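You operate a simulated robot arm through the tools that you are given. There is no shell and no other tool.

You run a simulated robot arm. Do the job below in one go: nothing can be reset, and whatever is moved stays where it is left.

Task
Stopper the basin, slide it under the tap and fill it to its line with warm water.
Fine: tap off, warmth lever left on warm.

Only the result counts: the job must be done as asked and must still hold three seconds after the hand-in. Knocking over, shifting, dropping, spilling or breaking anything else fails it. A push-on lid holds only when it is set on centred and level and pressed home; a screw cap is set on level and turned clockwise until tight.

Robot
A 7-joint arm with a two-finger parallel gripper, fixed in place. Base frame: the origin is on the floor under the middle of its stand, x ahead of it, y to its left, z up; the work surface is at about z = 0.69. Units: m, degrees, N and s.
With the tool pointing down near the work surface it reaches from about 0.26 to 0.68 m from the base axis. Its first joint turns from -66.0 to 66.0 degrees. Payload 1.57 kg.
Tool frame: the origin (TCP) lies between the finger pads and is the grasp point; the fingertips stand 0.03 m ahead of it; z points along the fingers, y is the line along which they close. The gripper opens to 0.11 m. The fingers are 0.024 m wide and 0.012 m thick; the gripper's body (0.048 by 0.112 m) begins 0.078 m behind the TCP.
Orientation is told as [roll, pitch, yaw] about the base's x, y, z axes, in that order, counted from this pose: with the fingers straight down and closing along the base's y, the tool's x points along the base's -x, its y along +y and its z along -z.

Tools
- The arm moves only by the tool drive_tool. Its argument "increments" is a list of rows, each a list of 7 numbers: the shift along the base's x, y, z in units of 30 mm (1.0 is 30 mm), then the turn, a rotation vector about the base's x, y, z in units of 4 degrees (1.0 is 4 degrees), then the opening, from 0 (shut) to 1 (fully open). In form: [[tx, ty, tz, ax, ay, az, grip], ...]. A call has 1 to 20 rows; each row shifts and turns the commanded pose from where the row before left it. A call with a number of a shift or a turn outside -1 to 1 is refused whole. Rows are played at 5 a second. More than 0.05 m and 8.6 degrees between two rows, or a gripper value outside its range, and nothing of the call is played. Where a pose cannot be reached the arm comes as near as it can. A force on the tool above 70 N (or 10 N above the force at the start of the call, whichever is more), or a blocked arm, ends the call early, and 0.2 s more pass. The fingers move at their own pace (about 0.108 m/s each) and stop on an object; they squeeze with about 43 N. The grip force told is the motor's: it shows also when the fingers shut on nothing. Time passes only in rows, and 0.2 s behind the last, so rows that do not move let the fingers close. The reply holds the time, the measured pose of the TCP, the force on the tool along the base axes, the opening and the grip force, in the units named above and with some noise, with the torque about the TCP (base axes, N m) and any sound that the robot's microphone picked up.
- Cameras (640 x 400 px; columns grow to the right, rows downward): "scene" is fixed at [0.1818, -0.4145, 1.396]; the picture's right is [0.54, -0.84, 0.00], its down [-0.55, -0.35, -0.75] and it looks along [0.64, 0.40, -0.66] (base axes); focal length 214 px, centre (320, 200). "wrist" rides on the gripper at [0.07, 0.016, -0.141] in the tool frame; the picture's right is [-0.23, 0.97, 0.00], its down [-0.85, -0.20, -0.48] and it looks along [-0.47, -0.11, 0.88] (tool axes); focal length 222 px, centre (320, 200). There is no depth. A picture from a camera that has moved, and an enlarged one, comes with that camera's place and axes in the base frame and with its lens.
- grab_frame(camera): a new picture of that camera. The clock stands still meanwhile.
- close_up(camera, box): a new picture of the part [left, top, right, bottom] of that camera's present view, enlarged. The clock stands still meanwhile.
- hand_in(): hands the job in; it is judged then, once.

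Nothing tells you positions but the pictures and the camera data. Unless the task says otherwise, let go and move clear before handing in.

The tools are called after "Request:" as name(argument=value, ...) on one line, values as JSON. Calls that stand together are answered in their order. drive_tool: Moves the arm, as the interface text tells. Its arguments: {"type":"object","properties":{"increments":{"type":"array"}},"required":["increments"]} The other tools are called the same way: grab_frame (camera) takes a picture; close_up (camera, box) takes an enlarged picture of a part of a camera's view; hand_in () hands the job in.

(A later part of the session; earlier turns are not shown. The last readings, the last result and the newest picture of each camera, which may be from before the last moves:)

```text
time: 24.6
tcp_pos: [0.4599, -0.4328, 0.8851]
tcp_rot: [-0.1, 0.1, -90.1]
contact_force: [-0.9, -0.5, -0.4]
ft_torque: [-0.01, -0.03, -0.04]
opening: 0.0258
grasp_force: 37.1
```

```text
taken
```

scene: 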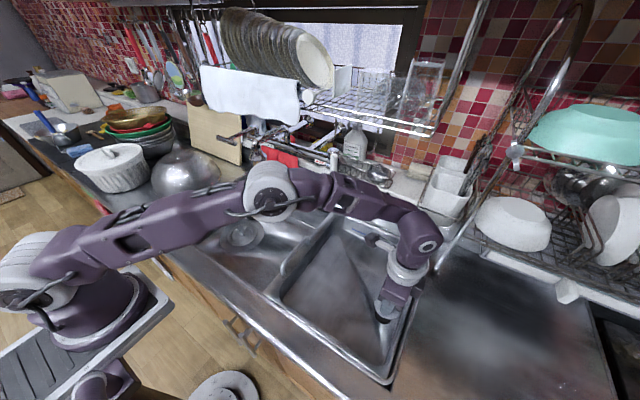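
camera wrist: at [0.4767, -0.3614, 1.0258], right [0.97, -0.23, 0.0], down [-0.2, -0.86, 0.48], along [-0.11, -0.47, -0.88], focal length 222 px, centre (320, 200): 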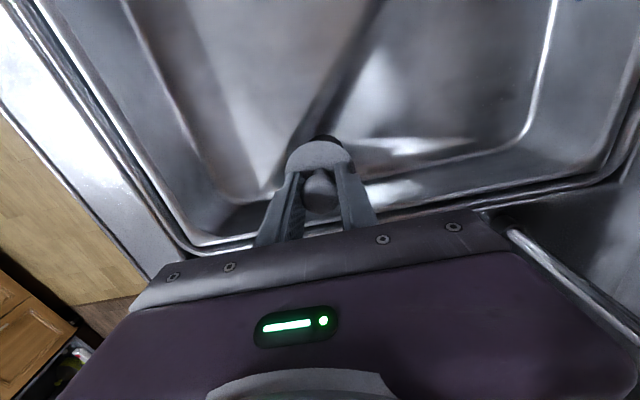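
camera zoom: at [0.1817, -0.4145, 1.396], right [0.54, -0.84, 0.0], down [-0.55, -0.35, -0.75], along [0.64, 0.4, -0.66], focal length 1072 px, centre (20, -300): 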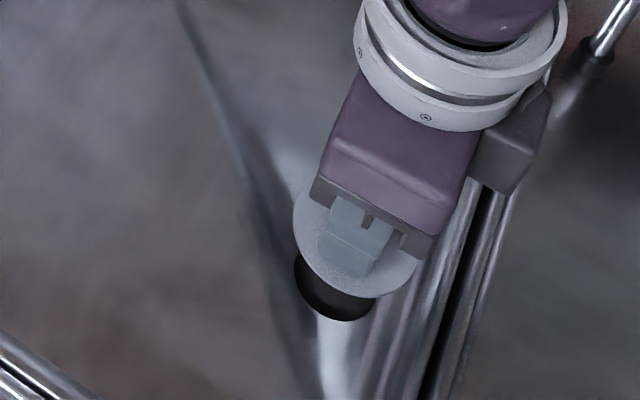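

Request:
drive_tool(increments=[[0.15, 0, -0.3, 0, 0, 0, 0], [0, 0, -0.4, 0, 0, 0, 0], [0, 0, 0, 0, 0, 0, 0]])

Request:
close_up(camera="scene", box=[350, 280, 410, 330])

Request:
close_up(camera="wrist", box=[240, 90, 400, 220])

```text
time: 25.4
tcp_pos: [0.4671, -0.4328, 0.8631]
tcp_rot: [0.0, 0.0, -90.0]
contact_force: [-0.5, -0.1, 0.0]
ft_torque: [0.0, 0.01, 0.01]
opening: 0.0252
grasp_force: 37.4
```

```text
8.00 times, centred on (380, 305) of scene
camera zoom: at [0.1818, -0.4145, 1.396], right [0.54, -0.84, 0.0], down [-0.55, -0.35, -0.75], along [0.64, 0.4, -0.66], focal length 1716 px, centre (-160, -640)
```

zoom: 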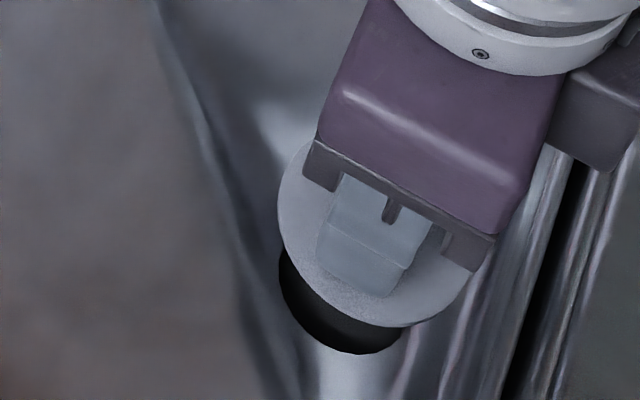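

```text
3.08 times, centred on (320, 155) of wrist
camera zoom: at [0.4835, -0.3627, 1.0034], right [0.97, -0.23, 0.0], down [-0.2, -0.85, 0.48], along [-0.11, -0.47, -0.88], focal length 684 px, centre (320, 338)
```

zoom: 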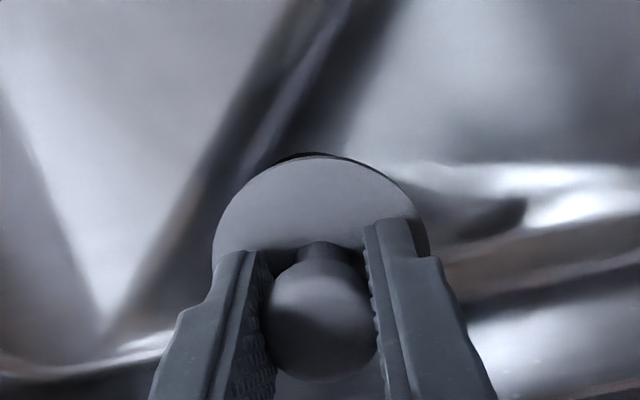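

The plug sits over the hole to within about 2 mm. I'll nudge slightly in −x and lower in small steps, watching the force.

Request:
drive_tool(increments=[[-0.06, 0, -0.2, 0, 0, 0, 0], [0, 0, -0.2, 0, 0, 0, 0], [0, 0, 0, 0, 0, 0, 0]])

Request:
drive_tool(increments=[[0, 0, -0.15, 0, 0, 0, 0], [0, 0, 0, 0, 0, 0, 0]])

Request:
drive_tool(increments=[[0, 0, -0.15, 0, 0, 0, 0], [0, 0, 0, 0, 0, 0, 0]])

Request:
close_up(camera="scene", box=[350, 280, 410, 330])

Request:
close_up(camera="wrist", box=[240, 90, 400, 220])

```text
time: 26.2
tcp_pos: [0.4657, -0.4334, 0.8523]
tcp_rot: [0.0, 0.0, -90.0]
contact_force: [0.6, 0.2, 0.0]
ft_torque: [-0.03, 0.02, 0.0]
opening: 0.0255
grasp_force: 37.0
```

```text
time: 26.8
tcp_pos: [0.4661, -0.4328, 0.8489]
tcp_rot: [0.0, 0.0, -89.9]
contact_force: [-0.3, 0.3, 0.6]
ft_torque: [-0.02, -0.04, 0.0]
opening: 0.0259
grasp_force: 37.1
```

```text
time: 27.4
tcp_pos: [0.4659, -0.4329, 0.8439]
tcp_rot: [0.0, 0.0, -90.0]
contact_force: [0.6, 0.4, -0.2]
ft_torque: [-0.01, -0.01, 0.01]
opening: 0.0258
grasp_force: 36.4
```

```text
8.00 times, centred on (380, 305) of scene
camera zoom: at [0.1818, -0.4145, 1.396], right [0.54, -0.84, 0.0], down [-0.55, -0.35, -0.75], along [0.64, 0.4, -0.66], focal length 1716 px, centre (-160, -640)
```

zoom: 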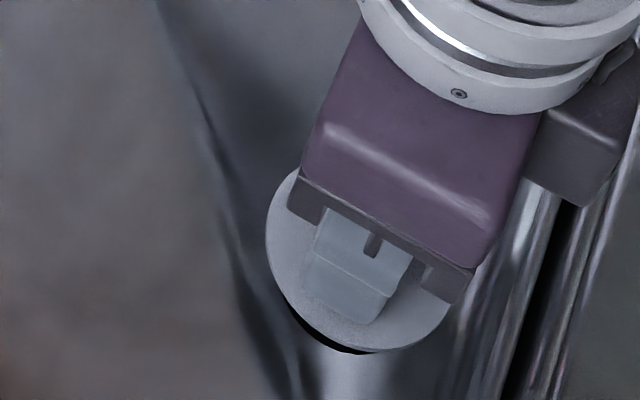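

```text
3.08 times, centred on (320, 155) of wrist
camera zoom: at [0.4825, -0.3623, 0.9844], right [0.97, -0.23, 0.0], down [-0.2, -0.86, 0.48], along [-0.11, -0.47, -0.88], focal length 684 px, centre (320, 338)
```

zoom: 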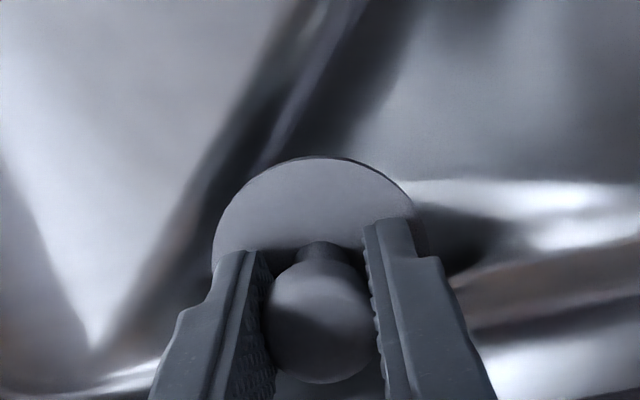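

Request:
drive_tool(increments=[[-0.03, 0.02, -0.15, 0, 0, 0, 0], [0, 0, 0, 0, 0, 0, 0]])

Request:
drive_tool(increments=[[0, 0, -0.1, 0, 0, 0, 0], [0, 0, 0, 0, 0, 0, 0]])

Request:
drive_tool(increments=[[0, 0, -0.1, 0, 0, 0, 0], [0, 0, 0, 0, 0, 0, 0]])

```text
time: 28.0
tcp_pos: [0.4659, -0.4317, 0.8385]
tcp_rot: [-0.1, 0.1, -90.0]
contact_force: [0.0, -0.3, -0.1]
ft_torque: [0.03, 0.01, 0.02]
opening: 0.0256
grasp_force: 37.1
```

```text
time: 28.6
tcp_pos: [0.4661, -0.4311, 0.8353]
tcp_rot: [0.0, 0.0, -89.9]
contact_force: [0.0, -0.1, 0.1]
ft_torque: [0.03, 0.01, 0.0]
opening: 0.0255
grasp_force: 36.6
```

```text
time: 29.2
tcp_pos: [0.4658, -0.4321, 0.833]
tcp_rot: [0.1, 0.1, -90.0]
contact_force: [0.8, -0.1, -0.2]
ft_torque: [-0.02, 0.01, -0.02]
opening: 0.0256
grasp_force: 37.0
```

Request:
close_up(camera="scene", box=[350, 280, 410, 330])

Request:
close_up(camera="wrist", box=[240, 90, 400, 220])

Request:
drive_tool(increments=[[0, 0, -0.1, 0, 0, 0, 0], [0, 0, 0, 0, 0, 0, 0]])

```text
8.00 times, centred on (380, 305) of scene
camera zoom: at [0.1818, -0.4145, 1.396], right [0.54, -0.84, 0.0], down [-0.55, -0.35, -0.75], along [0.64, 0.4, -0.66], focal length 1716 px, centre (-160, -640)
```

zoom: 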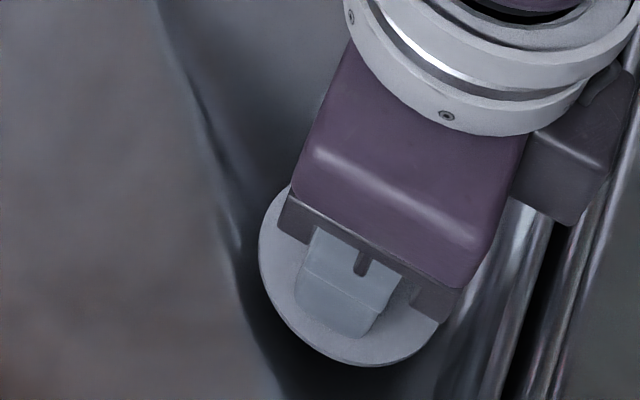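

```text
3.08 times, centred on (320, 155) of wrist
camera zoom: at [0.4815, -0.3619, 0.9739], right [0.97, -0.23, 0.0], down [-0.2, -0.85, 0.48], along [-0.11, -0.47, -0.88], focal length 684 px, centre (320, 338)
```

zoom: 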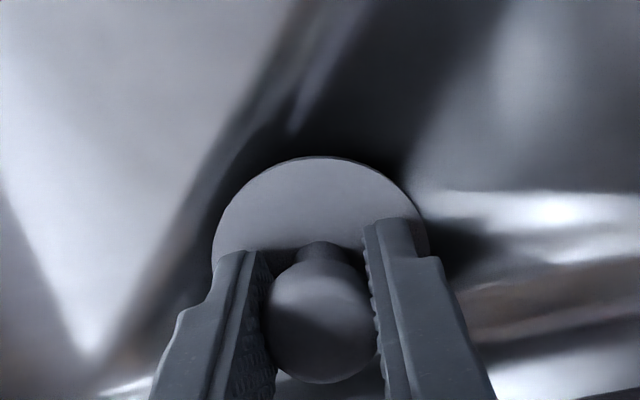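

```text
time: 29.8
tcp_pos: [0.4646, -0.4325, 0.8306]
tcp_rot: [-0.1, 0.0, -90.0]
contact_force: [0.0, -0.6, 0.2]
ft_torque: [0.03, 0.0, 0.02]
opening: 0.026
grasp_force: 36.6
```

Request:
drive_tool(increments=[[0, 0, -0.1, 0, 0, 0, 0], [0, 0, 0, 0, 0, 0, 0]])

Request:
drive_tool(increments=[[0, 0, -0.1, 0, 0, 0, 0], [0, 0, 0, 0, 0, 0, 0]])

Request:
drive_tool(increments=[[0, 0, -0.1, 0, 0, 0, 0], [0, 0, 0, 0, 0, 0, 0]])

```text
time: 30.4
tcp_pos: [0.4652, -0.4314, 0.827]
tcp_rot: [0.0, 0.0, -89.9]
contact_force: [0.3, -0.1, 0.6]
ft_torque: [-0.03, 0.01, -0.02]
opening: 0.0257
grasp_force: 36.9
```

```text
time: 31.0
tcp_pos: [0.4645, -0.4316, 0.8246]
tcp_rot: [0.0, -0.1, -90.0]
contact_force: [-0.5, 3.2, 6.1]
ft_torque: [0.1, 0.03, -0.05]
opening: 0.0254
grasp_force: 37.2
```

```text
time: 31.6
tcp_pos: [0.4658, -0.4329, 0.8223]
tcp_rot: [0.1, -0.3, -90.0]
contact_force: [-8.1, 18.3, 47.7]
ft_torque: [-0.02, 0.07, -0.06]
opening: 0.0257
grasp_force: 36.6
```

Contact at about TCP z 0.8246, with some sideways load. I'll look before doing more.

Request:
close_up(camera="scene", box=[350, 280, 410, 330])

Request:
close_up(camera="wrist", box=[240, 90, 400, 220])

```text
8.00 times, centred on (380, 305) of scene
camera zoom: at [0.1809, -0.4134, 1.3965], right [0.54, -0.84, 0.0], down [-0.55, -0.35, -0.75], along [0.64, 0.4, -0.66], focal length 1716 px, centre (-160, -640)
```

zoom: 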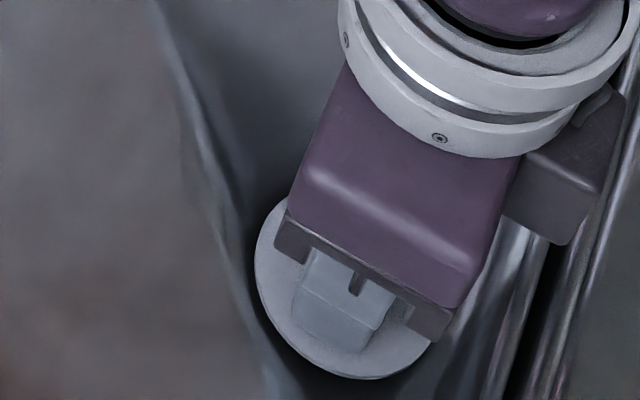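

```text
3.08 times, centred on (320, 155) of wrist
camera zoom: at [0.4802, -0.362, 0.9643], right [0.97, -0.23, 0.0], down [-0.2, -0.85, 0.48], along [-0.11, -0.47, -0.88], focal length 684 px, centre (320, 338)
```

zoom: 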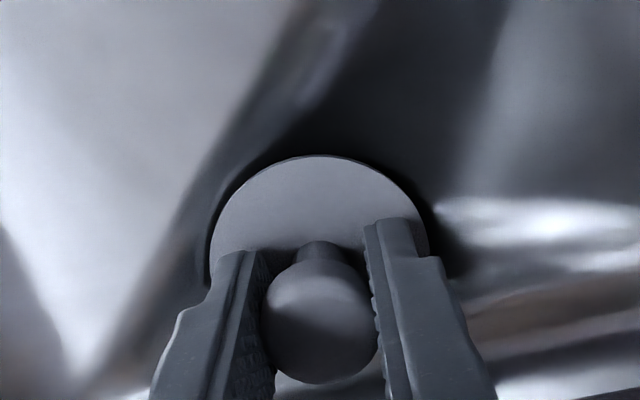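

Request:
drive_tool(increments=[[0, 0, 0.08, 0, 0, 0, 0], [0, 0, 0, 0, 0, 0, 0.4], [0, 0, 0, 0, 0, 0, 0.4], [0, 0, 0.5, 0, 0, 0, 0.4], [0, 0, 0.7, 0, 0, 0, 0.4], [0, 0, 0.7, 0, 0, 0, 0.4], [0, 0.3, 0.5, 0, 0, 0, 0.4]])

Request:
close_up(camera="scene", box=[350, 280, 410, 330])

Request:
close_up(camera="wrist", box=[240, 70, 400, 200])

```text
time: 33.2
tcp_pos: [0.4646, -0.4225, 0.8961]
tcp_rot: [0.0, 0.1, -90.0]
contact_force: [0.0, -0.2, 0.3]
ft_torque: [0.04, -0.01, 0.04]
opening: 0.0442
grasp_force: 0.0
```

```text
8.00 times, centred on (380, 305) of scene
camera zoom: at [0.1817, -0.4145, 1.396], right [0.54, -0.84, 0.0], down [-0.55, -0.35, -0.75], along [0.64, 0.4, -0.66], focal length 1716 px, centre (-160, -640)
```

zoom: 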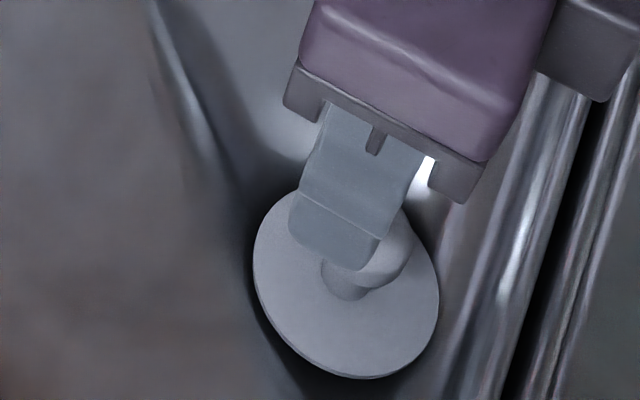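

```text
3.08 times, centred on (320, 135) of wrist
camera zoom: at [0.4798, -0.3528, 1.0375], right [0.97, -0.23, 0.0], down [-0.2, -0.86, 0.48], along [-0.11, -0.47, -0.88], focal length 684 px, centre (320, 400)
```

zoom: 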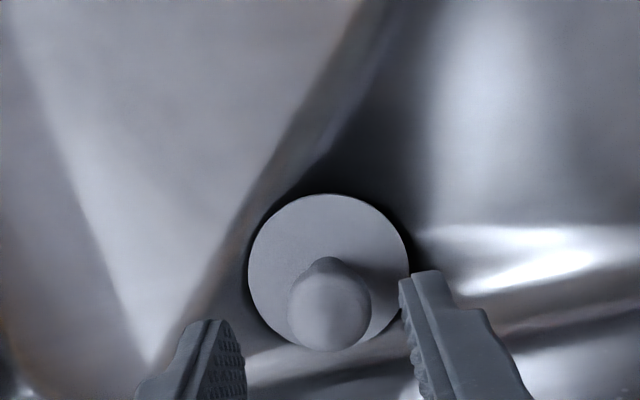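

The plug now stands in the drain. I'll close the fingers above the knob and press it down to seat it, watching depth and force.

Request:
drive_tool(increments=[[0, -0.16, 0, 0, 0, 0, 0], [0, -0.16, 0, 0, 0, 0, 0], [0, 0, 0, 0, 0, 0, 0], [0, 0, -0.5, 0, 0, 0, 0], [0, 0, -0.6, 0, 0, 0, 0], [0, 0, 0, 0, 0, 0, 0]])

Request:
close_up(camera="scene", box=[350, 280, 410, 330])

Request:
close_up(camera="wrist", box=[240, 70, 400, 200])

```text
time: 34.6
tcp_pos: [0.464, -0.4316, 0.8637]
tcp_rot: [0.0, 0.0, -90.0]
contact_force: [0.2, 0.1, -0.1]
ft_torque: [-0.05, 0.01, -0.01]
opening: 0.0
grasp_force: 22.0
```

```text
8.00 times, centred on (380, 305) of scene
camera zoom: at [0.1818, -0.4145, 1.396], right [0.54, -0.84, 0.0], down [-0.55, -0.35, -0.75], along [0.64, 0.4, -0.66], focal length 1716 px, centre (-160, -640)
```

zoom: 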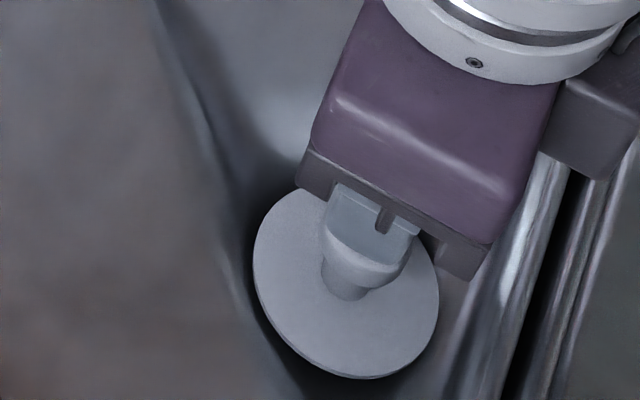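

```text
3.08 times, centred on (320, 135) of wrist
camera zoom: at [0.4799, -0.362, 1.0044], right [0.97, -0.23, 0.0], down [-0.2, -0.86, 0.48], along [-0.11, -0.47, -0.88], focal length 684 px, centre (320, 400)
```

zoom: 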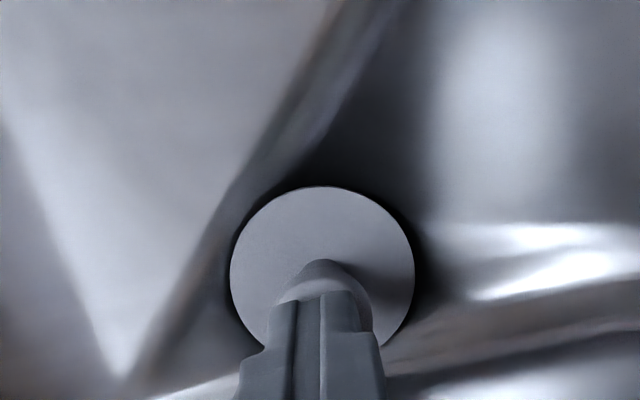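

Request:
drive_tool(increments=[[0, 0, -0.15, 0, 0, 0, 0], [0, 0, 0, 0, 0, 0, 0]])

Request:
drive_tool(increments=[[0, 0, -0.1, 0, 0, 0, 0], [0, 0, 0, 0, 0, 0, 0]])

Request:
drive_tool(increments=[[0, 0, -0.1, 0, 0, 0, 0], [0, 0, 0, 0, 0, 0, 0]])

```text
time: 35.2
tcp_pos: [0.4638, -0.4321, 0.8623]
tcp_rot: [0.2, -0.1, -90.1]
contact_force: [-8.1, 13.8, 34.3]
ft_torque: [0.5, 0.23, 0.0]
opening: 0.0
grasp_force: 20.9
```

```text
time: 35.6
tcp_pos: [0.4642, -0.4332, 0.8623]
tcp_rot: [0.0, 0.1, -90.0]
contact_force: [-8.3, 11.5, 20.7]
ft_torque: [0.39, 0.24, 0.01]
opening: 0.0
grasp_force: 21.2
stopped in row 2: the force on the tool passed its limit at 78 N (the readings are from after the stop); the commanded pose is now the measured one
```

```text
time: 36.2
tcp_pos: [0.4647, -0.4343, 0.862]
tcp_rot: [0.0, 0.0, -90.0]
contact_force: [-8.0, 11.1, 18.3]
ft_torque: [0.35, 0.25, 0.01]
opening: 0.0
grasp_force: 21.5
stopped in row 2: the force on the tool passed its limit at 72 N (the readings are from after the stop); the commanded pose is now the measured one
```

The knob took more than 70 N without moving, with its top at about z 0.832. I'll lift off and check whether the disc is flush and level.

Request:
drive_tool(increments=[[0, 0, 0.3, 0, 0, 0, 0], [0, 0.3, 0.6, 0, 0, 0, 0], [0, 0.8, 0.8, 0, 0, 0, 0], [0, 1, 0.8, 0, 0, 0, 0], [0, 1, 0.8, 0, 0, 0, 0]])

Request:
close_up(camera="scene", box=[350, 280, 410, 330])

Request:
close_up(camera="wrist", box=[240, 100, 400, 230])

```text
time: 37.4
tcp_pos: [0.4623, -0.3413, 0.9589]
tcp_rot: [-0.2, 0.0, -89.9]
contact_force: [0.4, 0.8, -0.7]
ft_torque: [-0.05, 0.0, 0.0]
opening: 0.0
grasp_force: 21.1
```

```text
8.00 times, centred on (380, 305) of scene
camera zoom: at [0.1817, -0.4145, 1.396], right [0.54, -0.84, 0.0], down [-0.55, -0.35, -0.75], along [0.64, 0.4, -0.66], focal length 1716 px, centre (-160, -640)
```

zoom: 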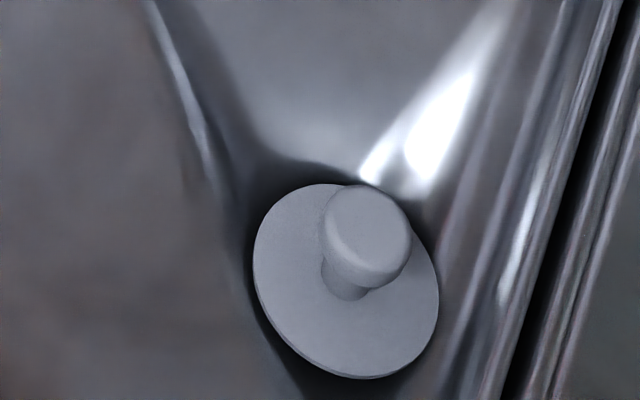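

```text
3.08 times, centred on (320, 165) of wrist
camera zoom: at [0.4781, -0.2716, 1.0998], right [0.97, -0.23, 0.0], down [-0.2, -0.85, 0.48], along [-0.11, -0.47, -0.88], focal length 684 px, centre (320, 308)
```

zoom: 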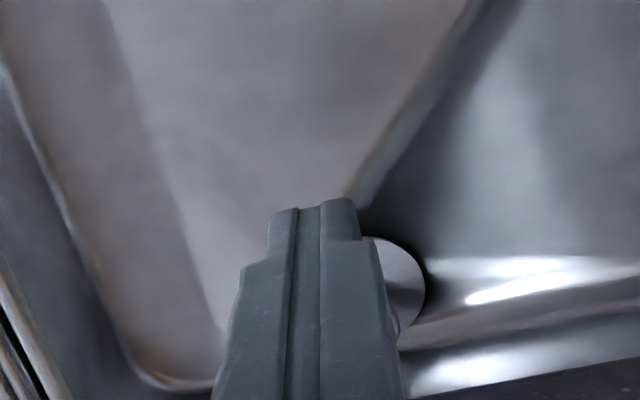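

The disc looks level and its centre lines up with the hole, only about 3 mm above the rim. To be sure, I'll tilt the wrist camera for a flatter view of the plug.

Request:
drive_tool(increments=[[-0.25, 0.17, -0.1, -1, 0, 0, 0], [-0.25, 0.17, -0.1, -1, 0, 0, 0], [-0.25, 0.17, -0.1, -1, 0, 0, 0], [-0.25, 0.17, -0.1, -1, 0, 0, 0], [-0.25, 0.17, -0.1, -1, 0, 0, 0], [-0.25, 0.17, -0.1, -1, 0, 0, 0], [-0.25, 0.17, -0.1, -1, 0, 0, 0], [-0.25, 0.17, -0.1, -1, 0, 0, 0]])

Request:
grab_frame(camera="wrist")

Request:
grab_frame(camera="scene")

```text
time: 39.2
tcp_pos: [0.4063, -0.3002, 0.9358]
tcp_rot: [0.0, -32.2, -90.1]
contact_force: [0.3, 0.0, 0.3]
ft_torque: [-0.02, -0.01, 0.01]
opening: 0.0001
grasp_force: 21.8
```

```text
taken
camera wrist: at [0.4211, -0.1649, 1.0184], right [0.97, -0.19, 0.12], down [-0.2, -0.47, 0.86], along [-0.11, -0.86, -0.5], focal length 222 px, centre (320, 200)
```

wrist: 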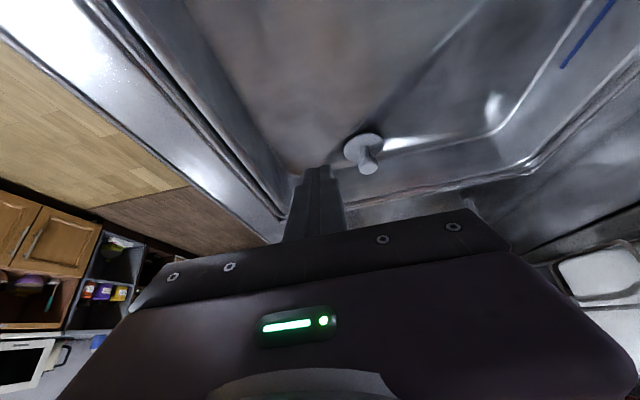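

```text
taken
```

scene: 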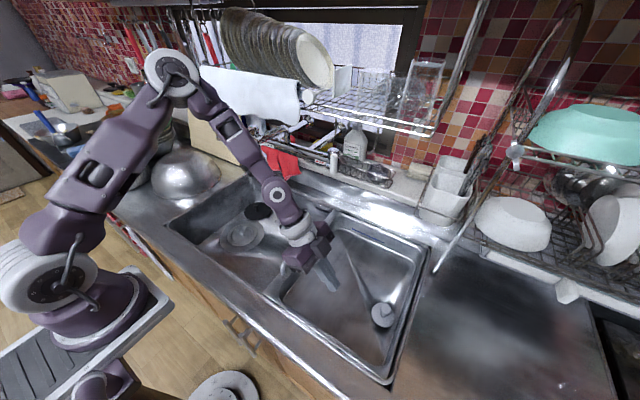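

Request:
close_up(camera="wrist", box=[320, 110, 420, 190])

Request:
close_up(camera="scene", box=[350, 280, 420, 340])

```text
5.00 times, centred on (370, 150) of wrist
camera zoom: at [0.4211, -0.1649, 1.0184], right [0.97, -0.19, 0.12], down [-0.2, -0.47, 0.86], along [-0.11, -0.86, -0.5], focal length 1111 px, centre (70, 450)
```

zoom: 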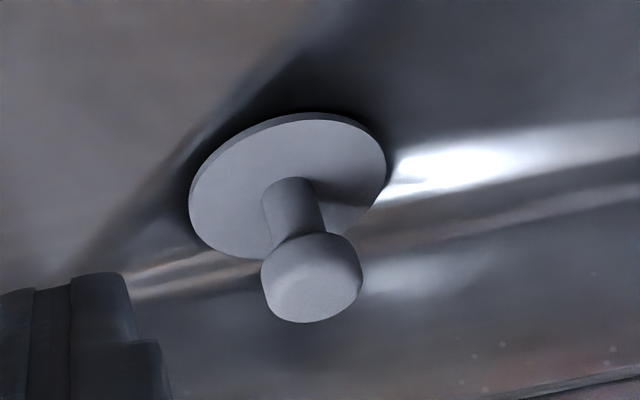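

```text
6.67 times, centred on (385, 310) of scene
camera zoom: at [0.1817, -0.4145, 1.396], right [0.54, -0.84, 0.0], down [-0.55, -0.35, -0.75], along [0.64, 0.4, -0.66], focal length 1430 px, centre (-113, -533)
```

zoom: 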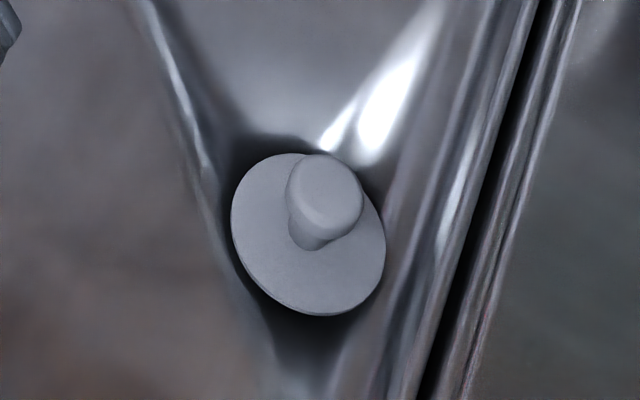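

The plug stands upright and level over the hole. To be sure it's really in the hole and not just on top, I'll re-grip the knob and nudge it gently to see if it's held.

Request:
drive_tool(increments=[[0.25, -0.5, 0.1, 1, 0, 0, 0.4], [0.25, -0.5, 0, 1, 0, 0, 0.4], [0.25, -0.5, 0, 1, 0, 0, 0.4], [0.25, -0.5, 0, 1, 0, 0, 0.4], [0.25, -0.6, 0, 1, 0, 0, 0.4], [0.25, -0.6, 0, 1, 0, 0, 0.4], [0.25, -0.6, 0, 1, 0, 0, 0.4], [0.2, -0.6, 0, 1, 0, 0, 0.4], [0, 0, 0, 0, 0, 0, 0.4]])

Request:
close_up(camera="wrist", box=[240, 70, 400, 200])

```text
time: 41.2
tcp_pos: [0.4633, -0.4318, 0.9382]
tcp_rot: [-0.1, 0.0, -89.9]
contact_force: [0.2, 1.0, -0.2]
ft_torque: [-0.02, -0.02, 0.04]
opening: 0.0437
grasp_force: 0.1
```

```text
3.08 times, centred on (320, 135) of wrist
camera zoom: at [0.4791, -0.3623, 1.0801], right [0.97, -0.23, 0.0], down [-0.2, -0.86, 0.48], along [-0.11, -0.47, -0.88], focal length 684 px, centre (320, 400)
```

zoom: 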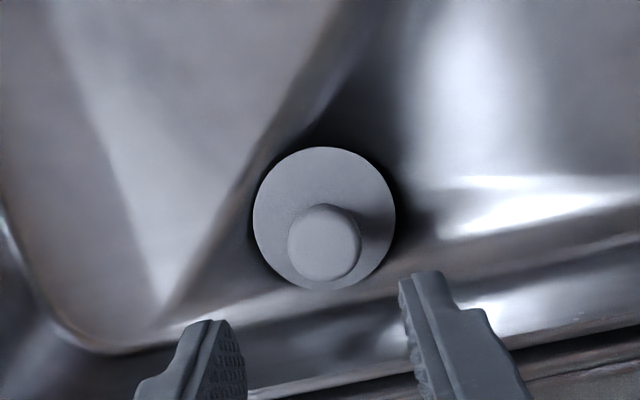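

Request:
drive_tool(increments=[[0.03, 0, -0.9, 0, 0, 0, 0.4], [0, 0, -0.9, 0, 0, 0, 0.4], [0, 0, -0.9, 0, 0, 0, 0.4], [0, 0, -0.9, 0, 0, 0, 0.4], [0, 0, 0, 0, 0, 0, 0.4]])

Request:
drive_tool(increments=[[0, 0, 0, 0, 0, 0, 0], [0, 0, 0, 0, 0, 0, 0], [0, 0, 0, 0, 0, 0, 0]])

Request:
drive_tool(increments=[[0, 0.1, 0, 0, 0, 0, 0], [0, 0, 0, 0, 0, 0, 0]])

```text
time: 42.4
tcp_pos: [0.4645, -0.4335, 0.8298]
tcp_rot: [0.0, -0.1, -90.0]
contact_force: [0.3, 0.0, -0.3]
ft_torque: [-0.01, -0.02, -0.01]
opening: 0.044
grasp_force: 0.0
```

```text
time: 43.2
tcp_pos: [0.4634, -0.4318, 0.8307]
tcp_rot: [-0.1, -0.1, -90.0]
contact_force: [0.3, -0.1, 0.0]
ft_torque: [0.0, 0.02, 0.01]
opening: 0.0253
grasp_force: 36.7
```

```text
time: 43.8
tcp_pos: [0.4631, -0.4311, 0.8303]
tcp_rot: [-0.1, -0.1, -90.0]
contact_force: [-0.6, -2.9, 0.6]
ft_torque: [-0.1, 0.01, 0.05]
opening: 0.0252
grasp_force: 36.6
```

Request:
drive_tool(increments=[[0, 0.1, 0, 0, 0, 0, 0], [0, 0, 0, 0, 0, 0, 0]])

Request:
drive_tool(increments=[[0, 0.1, 0, 0, 0, 0, 0], [0, 0, 0, 0, 0, 0, 0]])

```text
time: 44.4
tcp_pos: [0.4636, -0.4258, 0.8314]
tcp_rot: [0.0, 0.0, -90.1]
contact_force: [-0.2, 0.7, 0.7]
ft_torque: [0.0, -0.03, 0.01]
opening: 0.0253
grasp_force: 37.1
```

```text
time: 45.0
tcp_pos: [0.4639, -0.4243, 0.8319]
tcp_rot: [0.1, 0.0, -89.9]
contact_force: [-0.9, -2.2, 3.4]
ft_torque: [-0.01, -0.02, -0.01]
opening: 0.0254
grasp_force: 36.6
```

Request:
close_up(camera="scene", box=[350, 280, 410, 330])

Request:
close_up(camera="wrist", box=[240, 70, 400, 200])

```text
8.00 times, centred on (380, 305) of scene
camera zoom: at [0.1817, -0.4145, 1.396], right [0.54, -0.84, 0.0], down [-0.55, -0.35, -0.75], along [0.64, 0.4, -0.66], focal length 1716 px, centre (-160, -640)
```

zoom: 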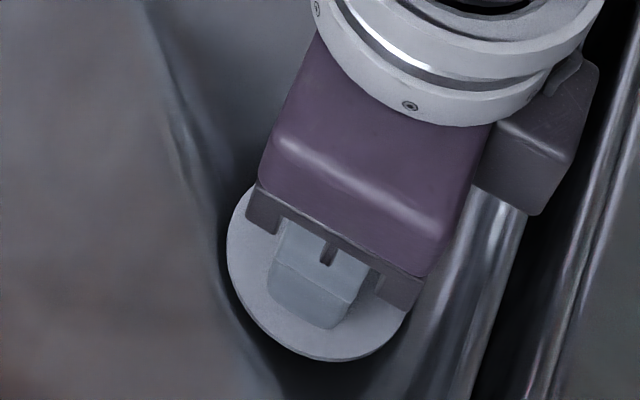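

```text
3.08 times, centred on (320, 135) of wrist
camera zoom: at [0.4802, -0.3533, 0.9716], right [0.97, -0.23, 0.0], down [-0.2, -0.85, 0.48], along [-0.11, -0.47, -0.88], focal length 684 px, centre (320, 400)
```

zoom: 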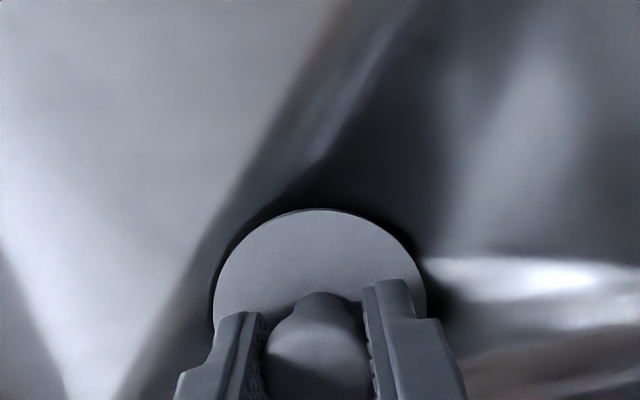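

The gap at the tub's right edge has widened, so nudging the plug dragged the whole tub about 8 mm. That means the plug is held in the drain. I'll release, rise, turn the gripper back to yaw 0, and look at the handle.

Request:
drive_tool(increments=[[0, 0, 0, 0, 0, 0, 0.4], [0, 0, 0, 0, 0, 0, 0.4], [0, 0, 0.6, 0, 0, 0, 0.4], [0, 0, 0.9, 0, 0, 0, 0.4], [0, 0, 0.9, 0, 0, 0, 0.4], [0, 0, 0.9, 0, 0, 0, 0.4], [0, 0, 0.9, 0, 0, 0, 0.4], [0, 0, 0.9, 0, 0, 0, 0.4]])

Request:
drive_tool(increments=[[-0.1, 0.3, 0, 0, 0, 1, 0.4], [-0.1, 0.4, 0, 0, 0, 1, 0.4], [-0.1, 0.5, 0, 0, 0, 1, 0.4], [-0.1, 0.5, 0, 0, 0, 1, 0.4], [-0.1, 0.5, 0, 0, 0, 1, 0.4], [-0.1, 0.5, 0, 0, 0, 1, 0.4], [-0.1, 0.5, 0, 0, 0, 1, 0.4], [-0.1, 0.5, 0, 0, 0, 1, 0.4], [-0.1, 0.5, 0, 0, 0, 1, 0.4], [-0.1, 0.5, 0, 0, 0, 1, 0.4], [-0.1, 0.5, 0, 0, 0, 1, 0.4], [-0.1, 0.5, 0, 0, 0, 1, 0.4], [-0.1, 0.5, 0, 0, 0, 1, 0.4], [-0.1, 0.5, 0, 0, 0, 1, 0.4], [-0.1, 0.5, 0, 0, 0, 1, 0.4], [-0.1, 0.5, 0, 0, 0, 1, 0.4], [-0.1, 0.5, 0, 0, 0, 1, 0.4], [-0.1, 0.5, 0, 0, 0, 1, 0.4], [-0.1, 0.5, 0, 0, 0, 1, 0.4], [-0.1, 0.5, 0, 0, 0, 1, 0.4]])

Request:
grab_frame(camera="scene")

Request:
grab_frame(camera="wrist")

```text
time: 46.8
tcp_pos: [0.4631, -0.4249, 0.9853]
tcp_rot: [-0.1, -0.1, -89.8]
contact_force: [0.6, 0.1, 0.3]
ft_torque: [0.05, 0.01, 0.03]
opening: 0.0441
grasp_force: 0.0
```

```text
time: 51.0
tcp_pos: [0.4036, -0.1314, 0.9824]
tcp_rot: [0.0, -0.1, -9.8]
contact_force: [-0.1, 0.4, 0.2]
ft_torque: [0.01, -0.02, -0.01]
opening: 0.0443
grasp_force: 0.1
```

```text
taken
```

scene: 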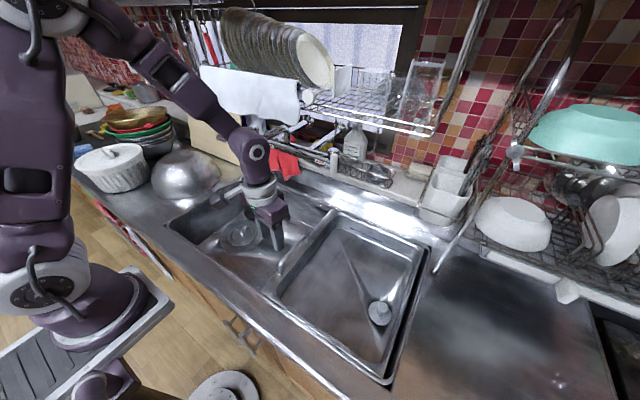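

```text
taken
camera wrist: at [0.3369, -0.1029, 1.1237], right [0.39, 0.92, 0.0], down [0.81, -0.34, 0.48], along [0.44, -0.19, -0.88], focal length 222 px, centre (320, 200)
```

wrist: 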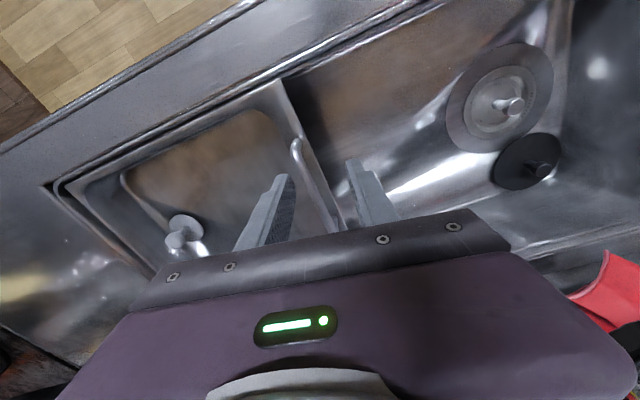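

The plug is staying put in the tub. I'll finish squaring the yaw, tilt the fingers forward about 28° so the wrist stays away from the tap, and line up with the handle.

Request:
drive_tool(increments=[[0, -0.2, 0, 0, 0, 1, 0.4], [0, -0.2, 0, 0, 0, 1, 0.4], [0, -0.1, 0, 0, 0, 0.45, 0.4], [0.1, -0.1, -0.1, 0, -1, 0, 0.4], [0.1, -0.1, -0.1, 0, -1, 0, 0.4], [0.1, -0.1, -0.1, 0, -1, 0, 0.4], [0.1, 0, -0.1, 0, -1, 0, 0.4], [0.1, 0, -0.1, 0, -1, 0, 0.4], [0.1, 0, -0.1, 0, -1, 0, 0.4], [0.1, 0, -0.1, 0, -1, 0, 0.4], [0, 0, 0, 0, 0, 0, 0.4]])

Request:
grab_frame(camera="wrist")

Request:
close_up(camera="scene", box=[240, 180, 400, 300])

Request:
close_up(camera="scene", box=[340, 270, 430, 350])

```text
time: 53.4
tcp_pos: [0.4279, -0.1568, 0.9617]
tcp_rot: [0.0, -28.1, -0.2]
contact_force: [-0.4, -0.3, 0.0]
ft_torque: [-0.01, -0.02, 0.02]
opening: 0.0441
grasp_force: 0.1
```

```text
taken
camera wrist: at [0.298, -0.1392, 1.0541], right [0.2, 0.97, 0.11], down [0.53, -0.2, 0.82], along [0.82, -0.11, -0.56], focal length 222 px, centre (320, 200)
```

wrist: 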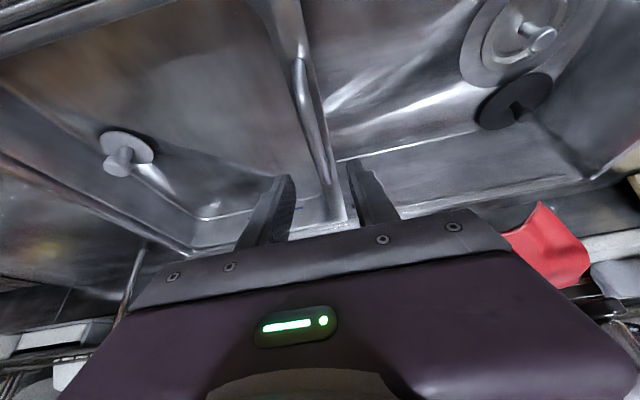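

```text
3.33 times, centred on (320, 240) of scene
camera zoom: at [0.1817, -0.4145, 1.396], right [0.54, -0.84, 0.0], down [-0.55, -0.35, -0.75], along [0.64, 0.4, -0.66], focal length 715 px, centre (320, 67)
```

zoom: 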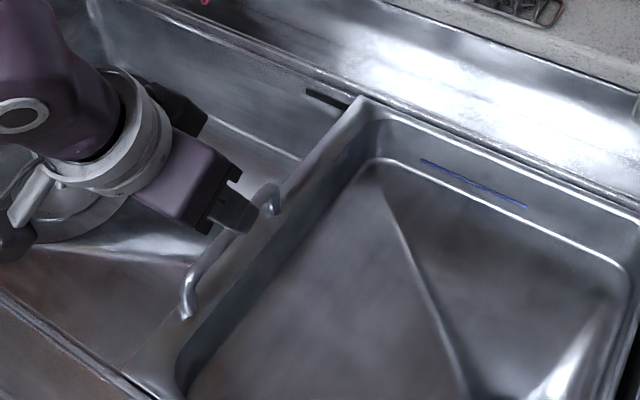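

```text
5.00 times, centred on (385, 310) of scene
camera zoom: at [0.1817, -0.4145, 1.396], right [0.54, -0.84, 0.0], down [-0.55, -0.35, -0.75], along [0.64, 0.4, -0.66], focal length 1072 px, centre (-5, -350)
```

zoom: 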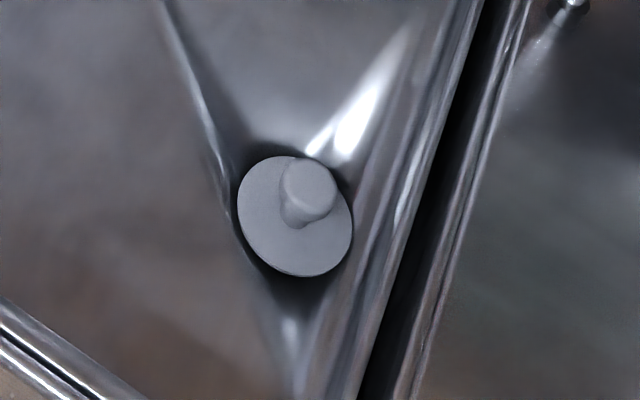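

The plug sits level in the drain. The handle bar runs along x from 0.39 to 0.514 at y≈−0.152, z≈0.869; I'll lower the tilted fingers astride it, stopping just above the rim.

Request:
drive_tool(increments=[[0.18, 0.04, -0.8, 0, 0, 0, 0.4], [0.18, 0.04, -0.8, 0, 0, 0, 0.4], [0.18, 0.04, -0.5, 0, 0, 0, 0.4], [0, 0, 0, 0, 0, 0, 0.4]])

Request:
close_up(camera="wrist", box=[240, 60, 420, 220])

Request:
close_up(camera="scene", box=[260, 210, 340, 280])

```text
time: 54.4
tcp_pos: [0.4428, -0.154, 0.8978]
tcp_rot: [0.0, -28.1, -0.2]
contact_force: [-0.2, 0.2, 0.5]
ft_torque: [0.02, -0.01, 0.03]
opening: 0.0442
grasp_force: 0.0
```

```text
2.50 times, centred on (330, 140) of wrist
camera zoom: at [0.3145, -0.1368, 0.9903], right [0.2, 0.97, 0.11], down [0.53, -0.2, 0.82], along [0.82, -0.11, -0.56], focal length 555 px, centre (295, 350)
```

zoom: 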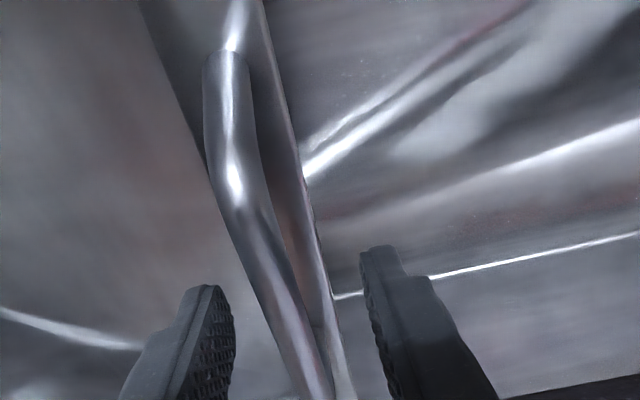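

```text
5.71 times, centred on (300, 245) of scene
camera zoom: at [0.1818, -0.4145, 1.396], right [0.54, -0.84, 0.0], down [-0.55, -0.35, -0.75], along [0.64, 0.4, -0.66], focal length 1226 px, centre (434, -57)
```

zoom: 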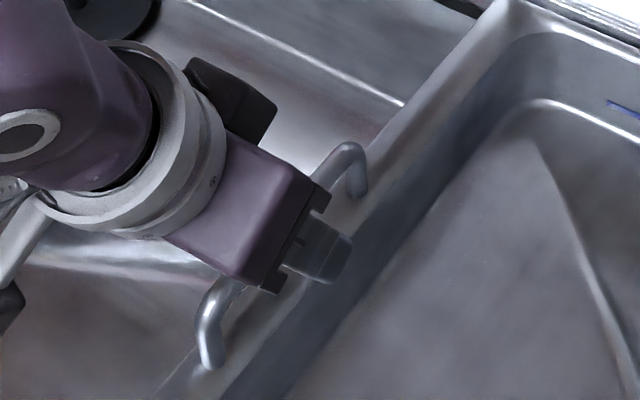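

Request:
drive_tool(increments=[[0.03, 0, -0.2, 0, 0, 0, 0.4], [0, 0, -0.15, 0, 0, 0, 0.4], [0, 0, 0, 0, 0, 0, 0.4]])

Request:
drive_tool(increments=[[0, 0, 0, 0, 0, 0, 0], [0, 0, 0, 0, 0, 0, 0], [0, 0, 0, 0, 0, 0, 0]])

Request:
close_up(camera="wrist", box=[240, 60, 420, 220])

Request:
close_up(camera="scene", box=[260, 210, 340, 280])

```text
time: 55.2
tcp_pos: [0.4429, -0.1526, 0.8882]
tcp_rot: [0.0, -28.2, -0.2]
contact_force: [-0.1, 0.3, 0.3]
ft_torque: [-0.04, -0.02, -0.01]
opening: 0.0441
grasp_force: 0.1
```

```text
time: 56.0
tcp_pos: [0.4421, -0.1525, 0.8897]
tcp_rot: [0.0, -28.0, -0.1]
contact_force: [-0.2, 2.6, 1.0]
ft_torque: [0.05, -0.13, 0.25]
opening: 0.0118
grasp_force: 29.7
```

```text
2.50 times, centred on (330, 140) of wrist
camera zoom: at [0.3147, -0.1358, 0.9814], right [0.2, 0.97, 0.11], down [0.53, -0.2, 0.82], along [0.82, -0.11, -0.56], focal length 555 px, centre (295, 350)
```

zoom: 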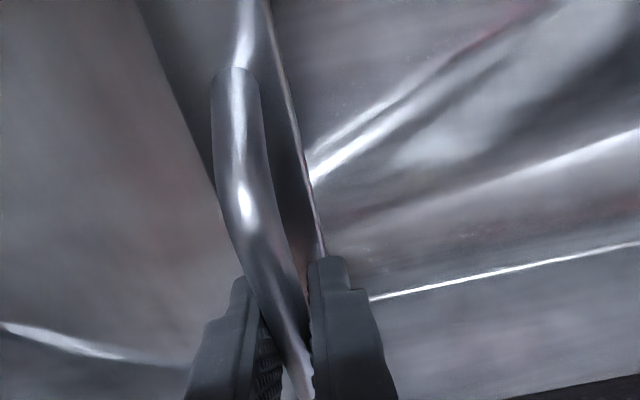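

```text
5.71 times, centred on (300, 245) of scene
camera zoom: at [0.1817, -0.4145, 1.3961], right [0.54, -0.84, 0.0], down [-0.55, -0.35, -0.75], along [0.64, 0.4, -0.66], focal length 1226 px, centre (434, -57)
```

zoom: 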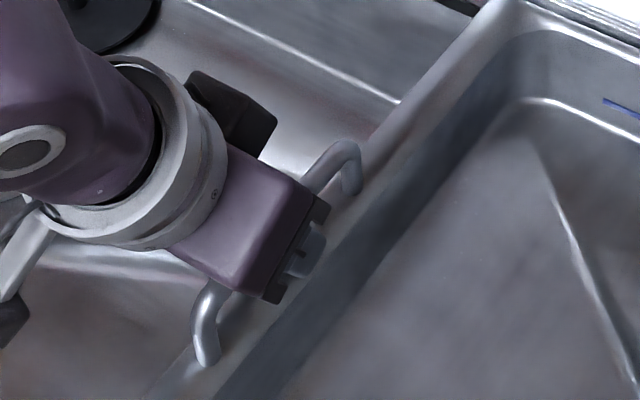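

I have the handle bar (opening 12 mm). The tub needs to go about 0.33 m toward +y to centre under the outlet; I'll start slowly and check the force.

Request:
drive_tool(increments=[[0, 0.1, 0, 0, 0, 0, 0], [0, 0.3, 0, 0, 0, 0, 0], [0, 0.5, 0, 0, 0, 0, 0], [0, 0.5, 0, 0, 0, 0, 0], [0, 0.5, 0, 0, 0, 0, 0]])

Request:
grab_frame(camera="scene")

```text
time: 57.2
tcp_pos: [0.443, -0.0932, 0.8899]
tcp_rot: [0.0, -28.1, -0.1]
contact_force: [-1.0, 1.8, 9.5]
ft_torque: [0.03, 0.69, 0.29]
opening: 0.0119
grasp_force: 29.4
```

```text
taken
```

scene: 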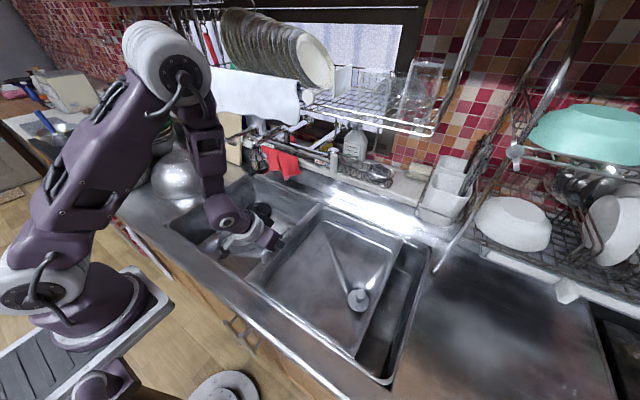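

The tub slides freely with the plug aboard. Continuing the slide.

Request:
drive_tool(increments=[[0, 0.5, 0, 0, 0, 0, 0], [0, 0.6, 0, 0, 0, 0, 0], [0, 0.6, 0, 0, 0, 0, 0], [0, 0.6, 0, 0, 0, 0, 0], [0, 0.6, 0, 0, 0, 0, 0], [0, 0.6, 0, 0, 0, 0, 0], [0, 0.6, 0, 0, 0, 0, 0], [0, 0.6, 0, 0, 0, 0, 0]])

Request:
grab_frame(camera="scene")

Request:
grab_frame(camera="wrist")

```text
time: 59.0
tcp_pos: [0.4419, 0.048, 0.8893]
tcp_rot: [0.0, -28.0, -0.1]
contact_force: [5.3, 0.7, -4.5]
ft_torque: [0.05, 0.57, 0.29]
opening: 0.0118
grasp_force: 29.3
```

```text
taken
```

scene: 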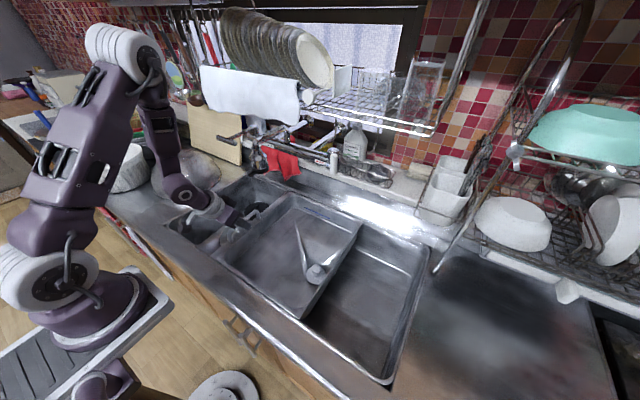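

```text
taken
camera wrist: at [0.3144, 0.0647, 0.9808], right [0.2, 0.97, 0.11], down [0.53, -0.2, 0.82], along [0.82, -0.11, -0.56], focal length 222 px, centre (320, 200)
```

wrist: 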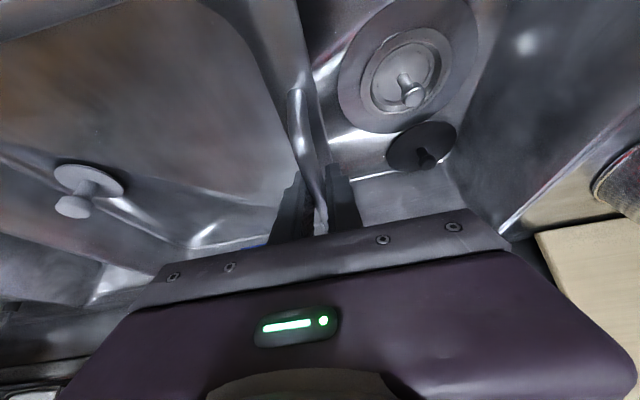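

Request:
drive_tool(increments=[[0, 0.5, 0, 0, 0, 0, 0], [0, 0.5, 0, 0, 0, 0, 0], [0, 0.5, 0, 0, 0, 0, 0], [0, 0.5, 0, 0, 0, 0, 0]])

Request:
drive_tool(increments=[[0, 0.5, 0, 0, 0, 0, 0], [0, 0.5, 0, 0, 0, 0, 0], [0, 0.5, 0, 0, 0, 0, 0], [0, 0.4, 0, 0, 0, 0, 0], [0, 0.2, 0, 0, 0, 0, 0], [0, 0, 0, 0, 0, 0, 0]])

Request:
grab_frame(camera="scene")

Request:
close_up(camera="scene", box=[180, 130, 380, 320])

```text
time: 60.0
tcp_pos: [0.444, 0.1058, 0.89]
tcp_rot: [0.1, -27.9, 0.0]
contact_force: [-8.0, 1.3, -18.2]
ft_torque: [-0.02, 0.03, 0.35]
opening: 0.012
grasp_force: 28.8
```

```text
time: 61.4
tcp_pos: [0.4438, 0.168, 0.8915]
tcp_rot: [0.2, -28.1, -0.1]
contact_force: [-10.5, 2.4, -5.7]
ft_torque: [0.0, -0.61, 0.11]
opening: 0.0119
grasp_force: 29.3
```

```text
taken
```

scene: 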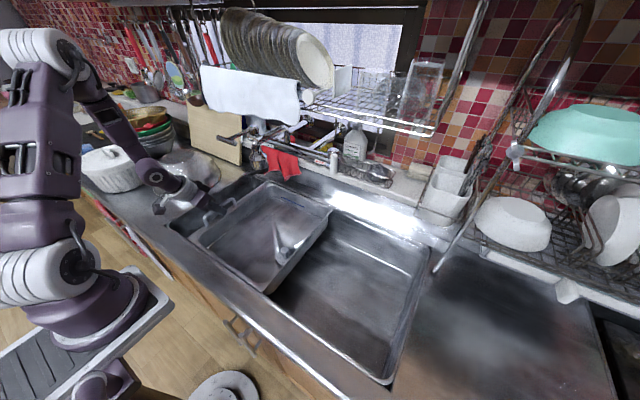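

```text
2.11 times, centred on (280, 225) of scene
camera zoom: at [0.1816, -0.4144, 1.3961], right [0.54, -0.84, 0.0], down [-0.55, -0.35, -0.75], along [0.64, 0.4, -0.66], focal length 452 px, centre (404, 147)
```

zoom: 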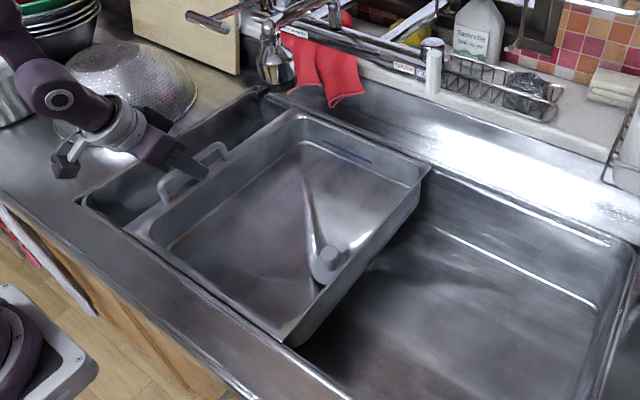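

The tub now spans roughly y −0.15 to 0.18, centred under the outlet at (0.543, 0.02). I'll release the handle, back off along the tool axis, and look.

Request:
drive_tool(increments=[[0, 0, 0, 0, 0, 0, 0.4], [0, 0, 0, 0, 0, 0, 0.4], [-0.2, 0, 0.5, 0, 0, 0, 0.4], [-0.3, 0, 0.7, 0, 0, 0, 0.4], [-0.3, -0.3, 0.7, 0, 0, 0, 0.4], [-0.3, -0.6, 0.7, 0, 0, 0, 0.4], [-0.2, -0.8, 0.5, 0, 0, 0, 0.4]])

Request:
grab_frame(camera="wrist")

Request:
close_up(camera="scene", box=[180, 130, 380, 320])

```text
time: 63.0
tcp_pos: [0.4027, 0.1156, 0.9815]
tcp_rot: [0.1, -28.1, -0.2]
contact_force: [-0.2, -0.7, -0.4]
ft_torque: [-0.04, 0.0, 0.01]
opening: 0.0439
grasp_force: 0.0
```

```text
taken
camera wrist: at [0.2759, 0.132, 1.0736], right [0.2, 0.97, 0.11], down [0.53, -0.2, 0.82], along [0.82, -0.11, -0.56], focal length 222 px, centre (320, 200)
```

wrist: 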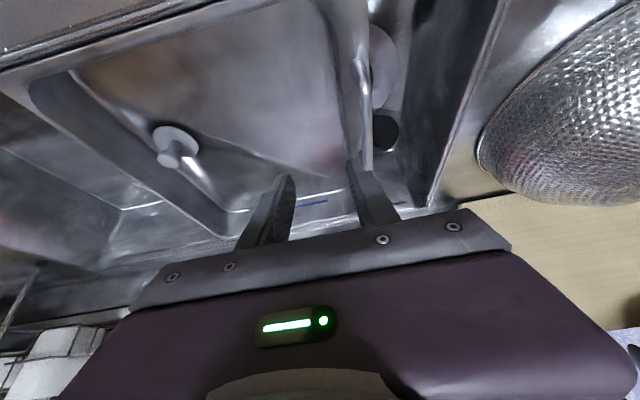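

```text
2.11 times, centred on (280, 225) of scene
camera zoom: at [0.1818, -0.4145, 1.396], right [0.54, -0.84, 0.0], down [-0.55, -0.35, -0.75], along [0.64, 0.4, -0.66], focal length 452 px, centre (404, 147)
```

zoom: 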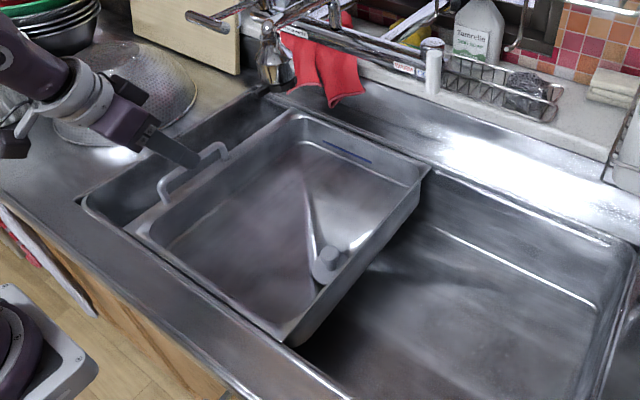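

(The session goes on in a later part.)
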